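You operate a simulated robot arm through the tools that you are given. There is no shell and no other tool. Be economical: measure what you need, move in short steps, check, and stop when the job is done.

Carry out the task below with a simulated robot arm. There is one attempt and no reset: what you move stays moved.

TASK
Pull the blue box lid open.

It is judged by the outcome, as a careful person would: the job done as asked, and still so three seconds after it is handed in. It fails if anything else is knocked over, pushed out of place, dropped, spilled or broken.

THE ROBOT
A 7-joint arm with a two-finger parallel gripper, fixed in place. Base frame: the origin is at the foot of the arm, x ahead of it, y to its left, z up; the work surface is at about z = 16. Lengths are in mm, angles in rad, forces in N, time in s.
With the tool pointing down near the work surface it reaches from about 240 to 620 mm from the base axis. Its first joint turns from -1.152 to 1.152 rad. Payload 2.6 kg.
Tool frame: the origin (TCP) lies between the finger pads and is the grasp point; the fingertips stand 30 mm ahead of it; z points along the fingers, y is the line along which they close. The gripper opens to 94 mm. The fingers are 28 mm wide and 10 mm thick; the gripper's body (50 by 96 mm) begins 55 mm behind the TCP.
Orientation is that of the tool frame in the base frame, as a unit quaternion [w, x, y, z]. With the fingers straight down and closing along the base's y, the tool's x points along the base's -x, its y along +y and its z along -z.

THE INTERFACE
- The arm moves only by the tool nudge_tool. Its argument "deltas" is a list of rows, each a list of 7 numbers: the shift along the tool's x, y, z in mm, then the turn, a rotation vector about the tool's x, y, z in rad, then the closure, from 0 (fully open) to 1 (shut). In form: [[tx, ty, tz, rx, ry, rz, gripper], ...]. A call has 1 to 10 rows; each row is the pose to reach, as a shift and turn from the pose commanded when the call began, along the tool's axes at that moment. A row lasts 0.2 s, in which the tool goes at most 50 mm and 0.15 rad; a call with a longer step from one row to the next is refused whole, and so is a gripper value outside its range. A pose out of reach is approached as far as the arm can. The call stops where the force on the tool passes 40 N (or 10 N more than at its start, if that is more) or the arm is blocked; 0.2 s more then pass. The fingers move at their own pace (about 72 mm/s each) and stop on an object; they squeeze with about 26 N. The grip force told is the motor's: it shows also when the fingers shut on nothing. Time passes only in rows, and 0.2 s behind the last, so rows that repeat a pose let the fingers close. It gives the time, the measured TCP pose, the force on the tool (base axes), the opening and the grip force at its end, in the units of the frame above (readings bear some noise).
- Cameras (640 x 400 px; columns grow to the right, rows downward): "scene" is fixed at [40.9, 440.6, 559]; the picture's right is [-0.69, -0.73, 0.00], its down [-0.45, 0.43, -0.78] and it looks along [0.56, -0.54, -0.63] (base axes); focal length 354 px, centre (320, 200). "wrist" rides on the gripper at [-37, 0, -58] in the tool frame; the picture's right is [0.00, -1.00, 0.00], its down [0.97, 0.00, -0.24] and it looks along [0.24, 0.00, 0.97] (tool axes); focal length 218 px, centre (320, 200).
- capture(camera): a new picture of that camera. No time passes.
- locate(camera, pixels): for up to 12 pixels [column, row] of the newest picture of that camera ("zoom" is the newest enlarged one), the place [x, y, z] in the base frame of the surface seen there, good to about 2 mm. No time passes.
- enlarge(camera, box): a new picture of the part [left, top, right, bottom] of that camera's present view, enlarged. No time passes.
- close_job(): hands the job in; it is judged then, once.

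Work in short steps. Measure before you move; look again where a grasp or a placing could have gone wrong, and mend it. You have 60 turns and 30 pictures in all, the two below and enlarged ones among them. Open the gripper and draw the arm clear of the work before you hand the job in, unless the task says otherwise; then end with one line.

The tools are called after "Call:" by a JSON object that holds its "api" and its "payload". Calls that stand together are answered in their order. nudge_tool: Moves the arm, as the interface text tells. Its arguments: {"type":"object","properties":{"deltas":{"type":"array","items":{"type":"array","items":{"type":"number"}}}},"required":["deltas"]} The other tools are called the same way: capture (camera) takes a picture; locate (camera, pixels) gives the place of the surface under pixels of a picture; enlarge (camera, box) takes an enlarged picture of a part of a camera's view; close_job () hands the job in.

At the start:

```text
t: 0.0
position: [309.1, 234.1, 298.8]
ee_rot: [0.0, -0.001, 1.0, 0.001]
ft_force: [0.2, 0.0, 0.2]
opening: 93.7
finger_force: 0.1
```

scene: 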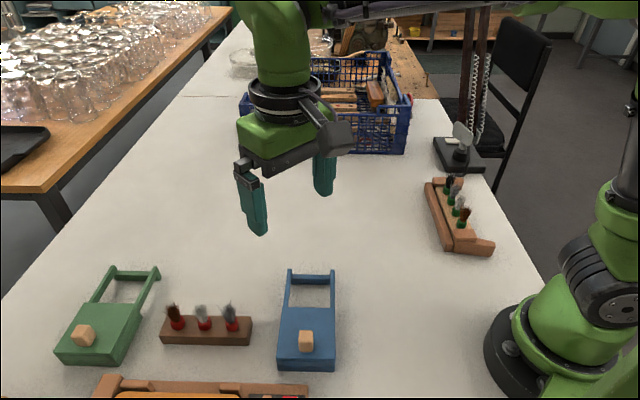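
wrist: 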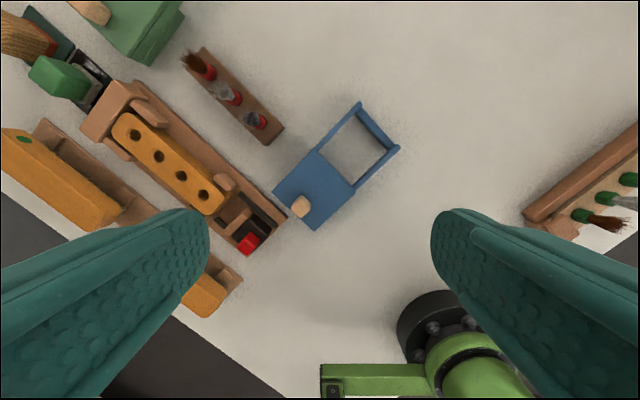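

The blue box is near scene (307,320), with a wooden knob at (305,341). I'll zoom in and measure it.

Call:
{"api": "enlarge", "payload": {"camera": "scene", "box": [250, 255, 370, 385]}}

Call:
{"api": "enlarge", "payload": {"camera": "wrist", "box": [250, 90, 420, 240]}}

Call:
{"api": "locate", "payload": {"camera": "scene", "pixels": [[305, 334], [305, 346], [289, 345], [327, 345], [283, 308], [334, 308], [289, 272], [332, 272], [310, 290], [310, 320], [279, 366], [334, 366]]}}

```text
3.08 times, centred on (310, 320) of scene
```

zoom: 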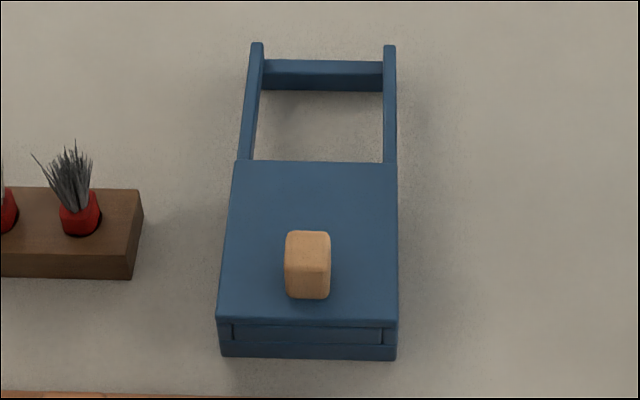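

```text
2.67 times, centred on (335, 165) of wrist
```

zoom: 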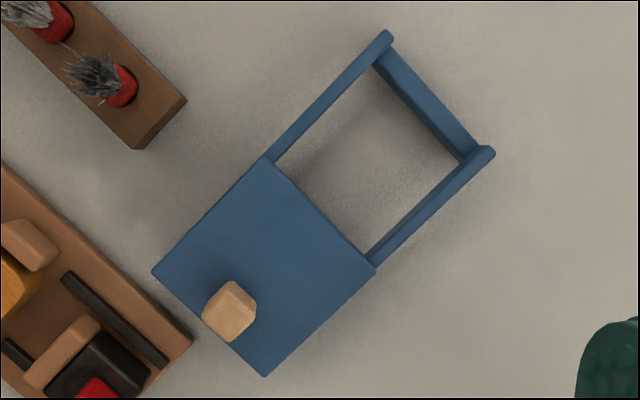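

```text
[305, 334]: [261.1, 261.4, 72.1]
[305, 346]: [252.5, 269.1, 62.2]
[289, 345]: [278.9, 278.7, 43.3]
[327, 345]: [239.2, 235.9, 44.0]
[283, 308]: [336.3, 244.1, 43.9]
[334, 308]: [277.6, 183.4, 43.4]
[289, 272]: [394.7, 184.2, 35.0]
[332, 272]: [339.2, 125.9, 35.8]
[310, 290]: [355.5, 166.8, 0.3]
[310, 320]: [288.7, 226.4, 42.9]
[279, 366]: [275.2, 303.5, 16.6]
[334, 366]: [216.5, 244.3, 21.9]
```

The box's long axis runs at about 45°, and the rails extend towards +x/-y. Next I measure the knob and the near edge of the lid.

Call:
{"api": "locate", "payload": {"camera": "zoom", "pixels": [[230, 283], [254, 295], [232, 338], [204, 318], [236, 303], [154, 271], [264, 374], [374, 268], [268, 160], [205, 325], [430, 110], [350, 150]]}}

Call:
{"api": "enlarge", "payload": {"camera": "scene", "box": [275, 335, 340, 375]}}

```text
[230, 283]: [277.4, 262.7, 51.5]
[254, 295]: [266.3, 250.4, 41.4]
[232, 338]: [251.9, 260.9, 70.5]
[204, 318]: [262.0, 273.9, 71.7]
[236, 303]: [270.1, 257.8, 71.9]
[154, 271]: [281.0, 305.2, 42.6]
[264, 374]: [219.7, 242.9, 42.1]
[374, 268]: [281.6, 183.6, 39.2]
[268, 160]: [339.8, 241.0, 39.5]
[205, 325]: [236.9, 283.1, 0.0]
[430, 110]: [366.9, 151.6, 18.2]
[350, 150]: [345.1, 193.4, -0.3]
```

```text
9.85 times, centred on (308, 355) of scene
```

zoom: 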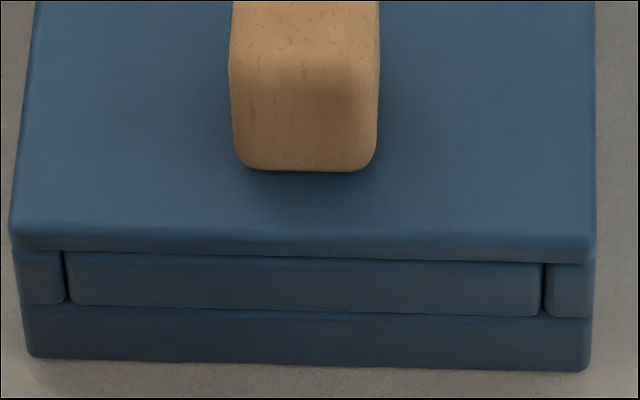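

The lid plate lies on side walls that carry on as rails, so it should slide along (+x,-y). The knob centre is about (263,262), with its top at z=72. I'll hover over it with the gripper turned 45°.

Call:
{"api": "nudge_tool", "payload": {"deltas": [[6, 4, 17, 0, 0, 0.098, 0], [12, 7, 35, 0, 0, 0.196, 0], [18, 11, 52, 0, 0, 0.294, 0], [23, 14, 70, 0, 0, 0.393, 0], [29, 18, 87, 0, 0, 0.491, 0], [35, 21, 104, 0, 0, 0.589, 0], [41, 25, 122, 0, 0, 0.687, 0], [46, 28, 139, 0, 0, 0.785, 0], [46, 28, 139, 0, 0, 0.785, 0]]}}

Call:
{"api": "capture", "payload": {"camera": "wrist"}}

```text
t: 2.0
position: [262.5, 264.0, 158.4]
ee_rot: [-0.001, 0.383, 0.924, -0.001]
ft_force: [0.5, -0.3, -0.5]
opening: 93.9
finger_force: 0.0
```

```text
24 pictures are left
```

wrist: 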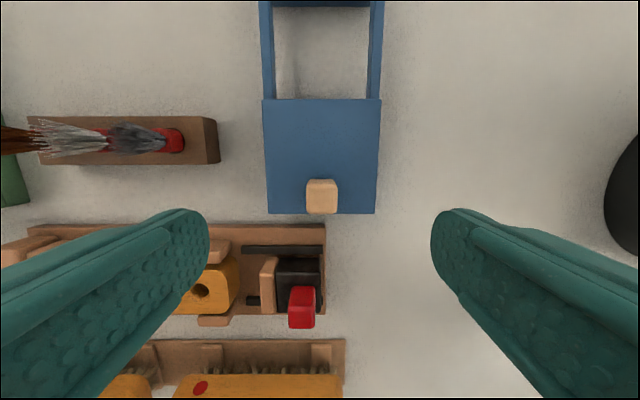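

The gripper is aligned with the box. I check the knob's top face at (321,194).

Call:
{"api": "locate", "payload": {"camera": "wrist", "pixels": [[321, 196], [309, 196], [335, 196], [322, 183], [322, 210], [265, 205], [373, 205]]}}

```text
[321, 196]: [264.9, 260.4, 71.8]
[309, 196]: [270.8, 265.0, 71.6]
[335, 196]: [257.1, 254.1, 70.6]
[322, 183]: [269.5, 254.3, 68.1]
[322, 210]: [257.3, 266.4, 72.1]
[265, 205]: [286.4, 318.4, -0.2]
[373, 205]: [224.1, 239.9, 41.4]
```

The knob is centred at about (263.5,260.5). I descend with the fingers part closed, then grip.

Call:
{"api": "nudge_tool", "payload": {"deltas": [[-3, -1.8, 20, 0, 0, 0, 0.45], [-3, -1.8, 40, 0, 0, 0, 0.45], [-3, -1.8, 60, 0, 0, 0, 0.45], [-3, -1.8, 79, 0, 0, 0, 0.45], [-3, -1.8, 79, 0, 0, 0, 0.8], [-3, -1.8, 79, 0, 0, 0, 1], [-3, -1.8, 79, 0, 0, 0, 1], [-3, -1.8, 79, 0, 0, 0, 1]]}}

Call:
{"api": "capture", "payload": {"camera": "wrist"}}

```text
t: 3.8
position: [262.7, 258.6, 81.4]
ee_rot: [0.001, 0.381, 0.924, 0.003]
ft_force: [20.2, 20.1, -15.4]
opening: 21.3
finger_force: 45.1
```

```text
23 pictures are left
```

wrist: 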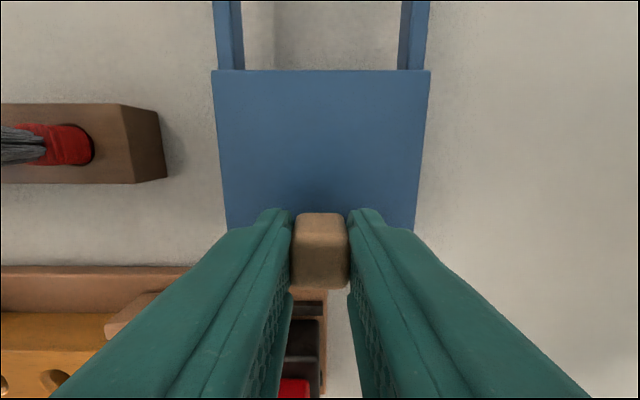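

The knob is gripped, but there is about 28 N of side load along +tool y. I shift slightly to relieve it.

Call:
{"api": "nudge_tool", "payload": {"deltas": [[0, 1.5, 0, 0, 0, 0, 1], [0, 1.5, 0, 0, 0, 0, 1]]}}

```text
t: 4.4
position: [264.0, 260.0, 81.3]
ee_rot: [0.0, 0.382, 0.924, 0.001]
ft_force: [10.2, 10.1, -5.3]
opening: 21.4
finger_force: 45.5
```

Relieving worked. I shift a little more, then make a short 10 mm pull along the rails (tool -x).

Call:
{"api": "nudge_tool", "payload": {"deltas": [[0, 0.8, 0, 0, 0, 0, 1], [-3, 0.8, 0, 0, 0, 0, 1], [-6, 0.8, 0, 0, 0, 0, 1], [-10, 0.8, 0, 0, 0, 0, 1]]}}

Call:
{"api": "capture", "payload": {"camera": "wrist"}}

Call:
{"api": "capture", "payload": {"camera": "scene"}}

```text
t: 5.4
position: [270.1, 253.1, 81.3]
ee_rot: [-0.002, 0.383, 0.924, -0.001]
ft_force: [-5.1, -5.1, 10.2]
opening: 21.3
finger_force: 45.2
```

```text
22 pictures are left
```

wrist: 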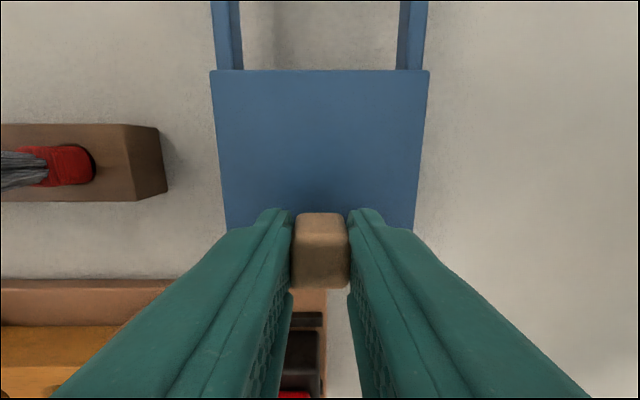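

```text
21 pictures are left
```

scene: 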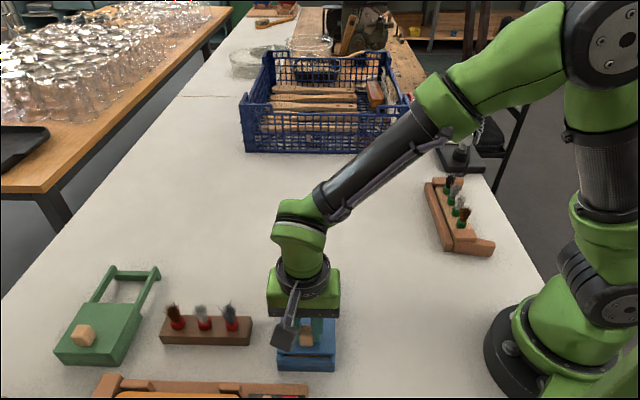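

The lid moved about 9 mm with little force. I check that the box itself stayed put.

Call:
{"api": "enlarge", "payload": {"camera": "scene", "box": [250, 305, 370, 385]}}

Call:
{"api": "locate", "payload": {"camera": "scene", "pixels": [[279, 366], [334, 366], [280, 355], [335, 355]]}}

```text
5.00 times, centred on (310, 345) of scene
```

zoom: 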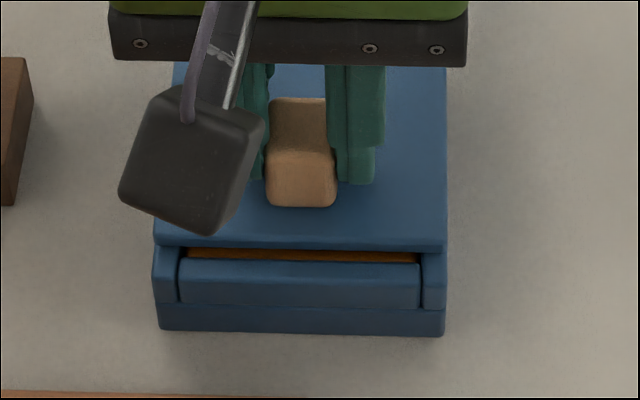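

```text
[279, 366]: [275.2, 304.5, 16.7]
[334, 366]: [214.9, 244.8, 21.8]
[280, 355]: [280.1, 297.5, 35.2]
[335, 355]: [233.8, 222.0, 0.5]
```

The lid slides, showing a gap at the near end, and the box has not moved. I continue the pull in short steps.

Call:
{"api": "nudge_tool", "payload": {"deltas": [[-5, 0, 0, 0, 0, 0, 1], [-10, 0, 0, 0, 0, 0, 1], [-15, 0, 0, 0, 0, 0, 1], [-20, 0, 0, 0, 0, 0, 1], [-25, 0, 0, 0, 0, 0, 1], [-30, 0, 0, 0, 0, 0, 1], [-35, 0, 0, 0, 0, 0, 1], [-40, 0, 0, 0, 0, 0, 1]]}}

Call:
{"api": "enlarge", "payload": {"camera": "scene", "box": [240, 255, 380, 385]}}

```text
t: 6.1
position: [278.5, 245.9, 78.8]
ee_rot: [-0.001, 0.385, 0.923, -0.002]
ft_force: [-1.1, -1.5, 1.3]
opening: 21.3
finger_force: 44.9
stopped in row 3: the force on the tool passed its limit (the readings are from after the stop); the commanded pose is now the measured one
```

```text
3.08 times, centred on (310, 320) of scene
```

zoom: 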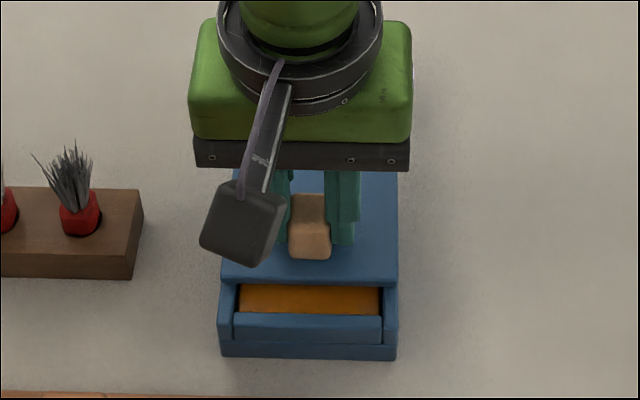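

The pull stopped on a force peak about 11 mm further on, and the load is now relaxed. I continue more slowly.

Call:
{"api": "nudge_tool", "payload": {"deltas": [[-2, 0, 0, 0, 0, 0, 1], [-4, 0, 0, 0, 0, 0, 1], [-6, 0, 0, 0, 0, 0, 1], [-8, 0, 0, 0, 0, 0, 1], [-10, 0, 0, 0, 0, 0, 1]]}}

```text
t: 7.3
position: [285.9, 237.9, 80.6]
ee_rot: [-0.001, 0.383, 0.924, -0.002]
ft_force: [1.2, 0.5, -3.7]
opening: 21.3
finger_force: 44.4
stopped in row 5: the force on the tool passed its limit (the readings are from after the stop); the commanded pose is now the measured one
```

It is moving (about 11 mm more), with force spikes. I take a shorter run to read the force while pulling.

Call:
{"api": "nudge_tool", "payload": {"deltas": [[-2, 0, 0, 0, 0, 0, 1], [-4, 0, 0, 0, 0, 0, 1], [-6, 0, 0, 0, 0, 0, 1]]}}

Call:
{"api": "enlarge", "payload": {"camera": "scene", "box": [240, 255, 380, 385]}}

```text
t: 8.1
position: [287.7, 234.1, 80.9]
ee_rot: [-0.001, 0.383, 0.924, -0.001]
ft_force: [3.8, 5.4, -13.3]
opening: 21.3
finger_force: 45.0
```

```text
3.08 times, centred on (310, 320) of scene
```

zoom: 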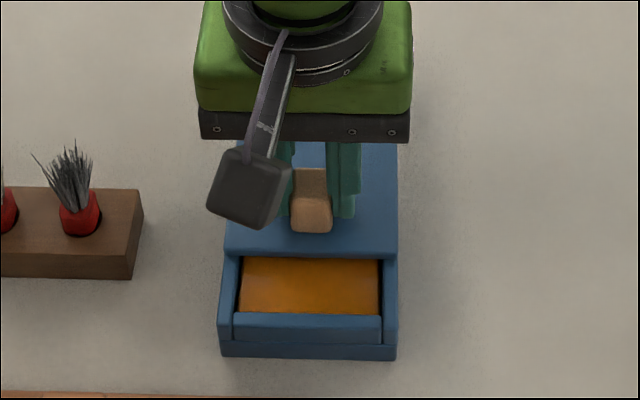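

The load is now mostly vertical (-13 N). I ease down by 0.8 mm and sideways slightly, and keep sliding.

Call:
{"api": "nudge_tool", "payload": {"deltas": [[0, 0.4, 0.8, 0, 0, 0, 1], [-3, 0.4, 0.8, 0, 0, 0, 1], [-6, 0.4, 0.8, 0, 0, 0, 1], [-9, 0.4, 0.8, 0, 0, 0, 1], [-12, 0.4, 0.8, 0, 0, 0, 1]]}}

```text
t: 9.3
position: [299.0, 226.4, 80.7]
ee_rot: [0.0, 0.384, 0.923, -0.001]
ft_force: [-7.3, -7.3, 16.2]
opening: 21.2
finger_force: 44.7
```

The lid has travelled about 48 mm. I correct the small bias and go on.

Call:
{"api": "nudge_tool", "payload": {"deltas": [[0, -0.6, -0.6, 0, 0, 0, 1], [-3, -0.6, -0.6, 0, 0, 0, 1], [-6, -0.6, -0.6, 0, 0, 0, 1], [-9, -0.6, -0.6, 0, 0, 0, 1], [-12, -0.6, -0.6, 0, 0, 0, 1]]}}

Call:
{"api": "enlarge", "payload": {"camera": "scene", "box": [240, 255, 380, 385]}}

```text
t: 10.5
position: [306.2, 217.7, 81.4]
ee_rot: [-0.001, 0.382, 0.924, -0.002]
ft_force: [10.4, 10.7, -27.8]
opening: 21.5
finger_force: 44.7
```

```text
3.08 times, centred on (310, 320) of scene
```

zoom: 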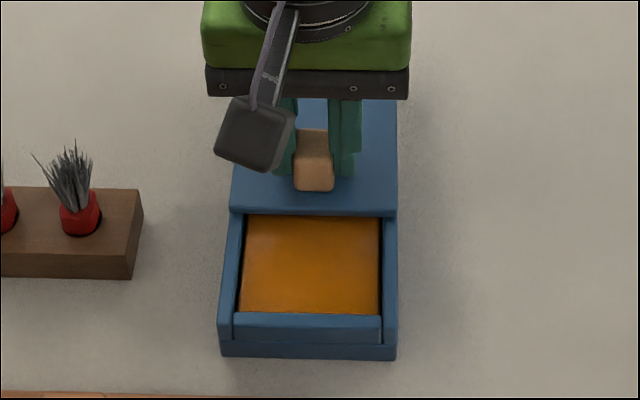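

The lid is out about 60 mm and the box is steady. I ease the vertical load again and continue.

Call:
{"api": "nudge_tool", "payload": {"deltas": [[0, 0.5, 0.5, 0, 0, 0, 1], [-3, 0.5, 0.5, 0, 0, 0, 1], [-6, 0.5, 0.5, 0, 0, 0, 1], [-9, 0.5, 0.5, 0, 0, 0, 1], [-12, 0.5, 0.5, 0, 0, 0, 1]]}}

```text
t: 11.7
position: [314.6, 206.7, 81.2]
ee_rot: [-0.001, 0.383, 0.924, -0.001]
ft_force: [-1.0, 0.5, 3.3]
opening: 21.3
finger_force: 45.0
```

Travel is now about 73 mm with low force. I go on to the end in small steps.

Call:
{"api": "nudge_tool", "payload": {"deltas": [[-2, 0, 0, 0, 0, 0, 1], [-4, 0, 0, 0, 0, 0, 1], [-6, 0, 0, 0, 0, 0, 1], [-8, 0, 0, 0, 0, 0, 1]]}}

Call:
{"api": "enlarge", "payload": {"camera": "scene", "box": [240, 255, 380, 385]}}

```text
t: 12.7
position: [319.7, 203.4, 80.5]
ee_rot: [0.0, 0.384, 0.923, 0.0]
ft_force: [-8.8, -6.9, 36.8]
opening: 21.3
finger_force: 44.7
```

```text
3.08 times, centred on (310, 320) of scene
```

zoom: 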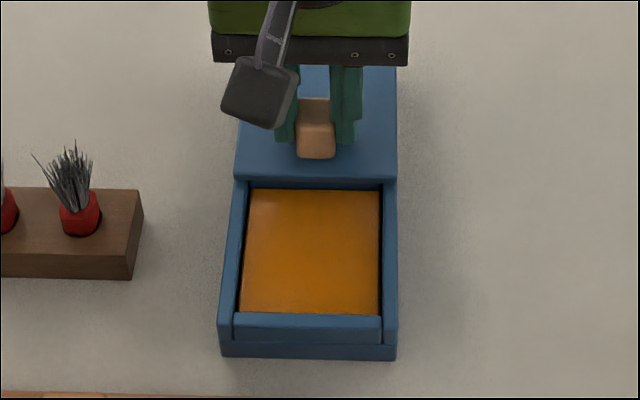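

The interior is fully exposed, and the lid is about 79 mm out. I relieve the vertical load, try a few more mm, then check.

Call:
{"api": "nudge_tool", "payload": {"deltas": [[0, -0.3, -0.8, 0, 0, 0, 1], [-2, -0.3, -0.8, 0, 0, 0, 1], [-4, -0.3, -0.8, 0, 0, 0, 1]]}}

```text
t: 13.5
position: [321.8, 200.7, 80.6]
ee_rot: [-0.001, 0.382, 0.924, -0.002]
ft_force: [1.6, 2.6, 12.2]
opening: 21.1
finger_force: 44.9
```

The lid is about 82 mm out with low load. I release the knob and rise straight up.

Call:
{"api": "nudge_tool", "payload": {"deltas": [[0, 0, -0.3, 0, 0, 0, 0.7], [0, 0, -0.3, 0, 0, 0, 0.45], [0, 0, -0.3, 0, 0, 0, 0.45], [0, 0, -20, 0, 0, 0, 0.45], [0, 0, -45, 0, 0, 0, 0.45], [0, 0, -75, 0, 0, 0, 0.3], [0, 0, -110, 0, 0, 0, 0], [0, 0, -150, 0, 0, 0, 0], [0, 0, -150, 0, 0, 0, 0]]}}

Call:
{"api": "capture", "payload": {"camera": "scene"}}

Call:
{"api": "capture", "payload": {"camera": "wrist"}}

```text
t: 15.5
position: [325.9, 201.1, 227.9]
ee_rot: [0.0, 0.383, 0.924, -0.001]
ft_force: [-0.4, 0.1, 0.1]
opening: 94.0
finger_force: 0.0
```

```text
15 pictures are left
```

scene: 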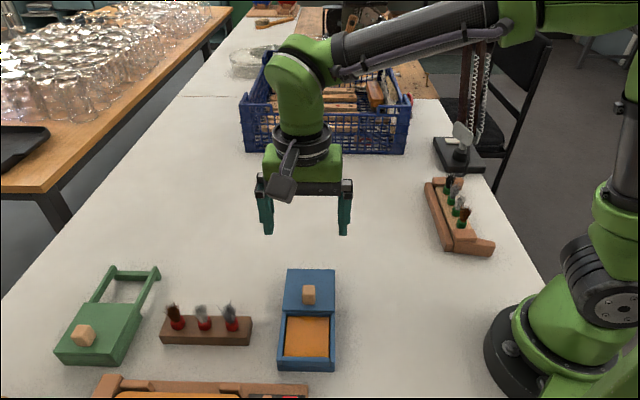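

```text
14 pictures are left
```

wrist: 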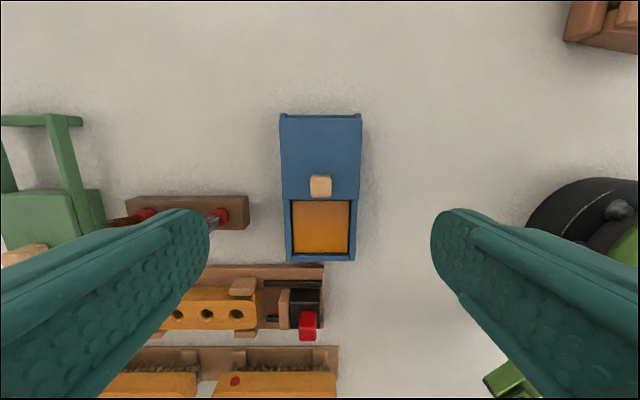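

The lid sits on the rails at the far end, the box is open and in place, and nothing else has moved. The arm is clear with the gripper open, so I hand the job in.

Call:
{"api": "close_job", "payload": {}}

```text
The job is handed in.
```

The blue box lid is pulled open about 82 mm along its rails, exposing the whole interior; the box and everything around it stayed in place.
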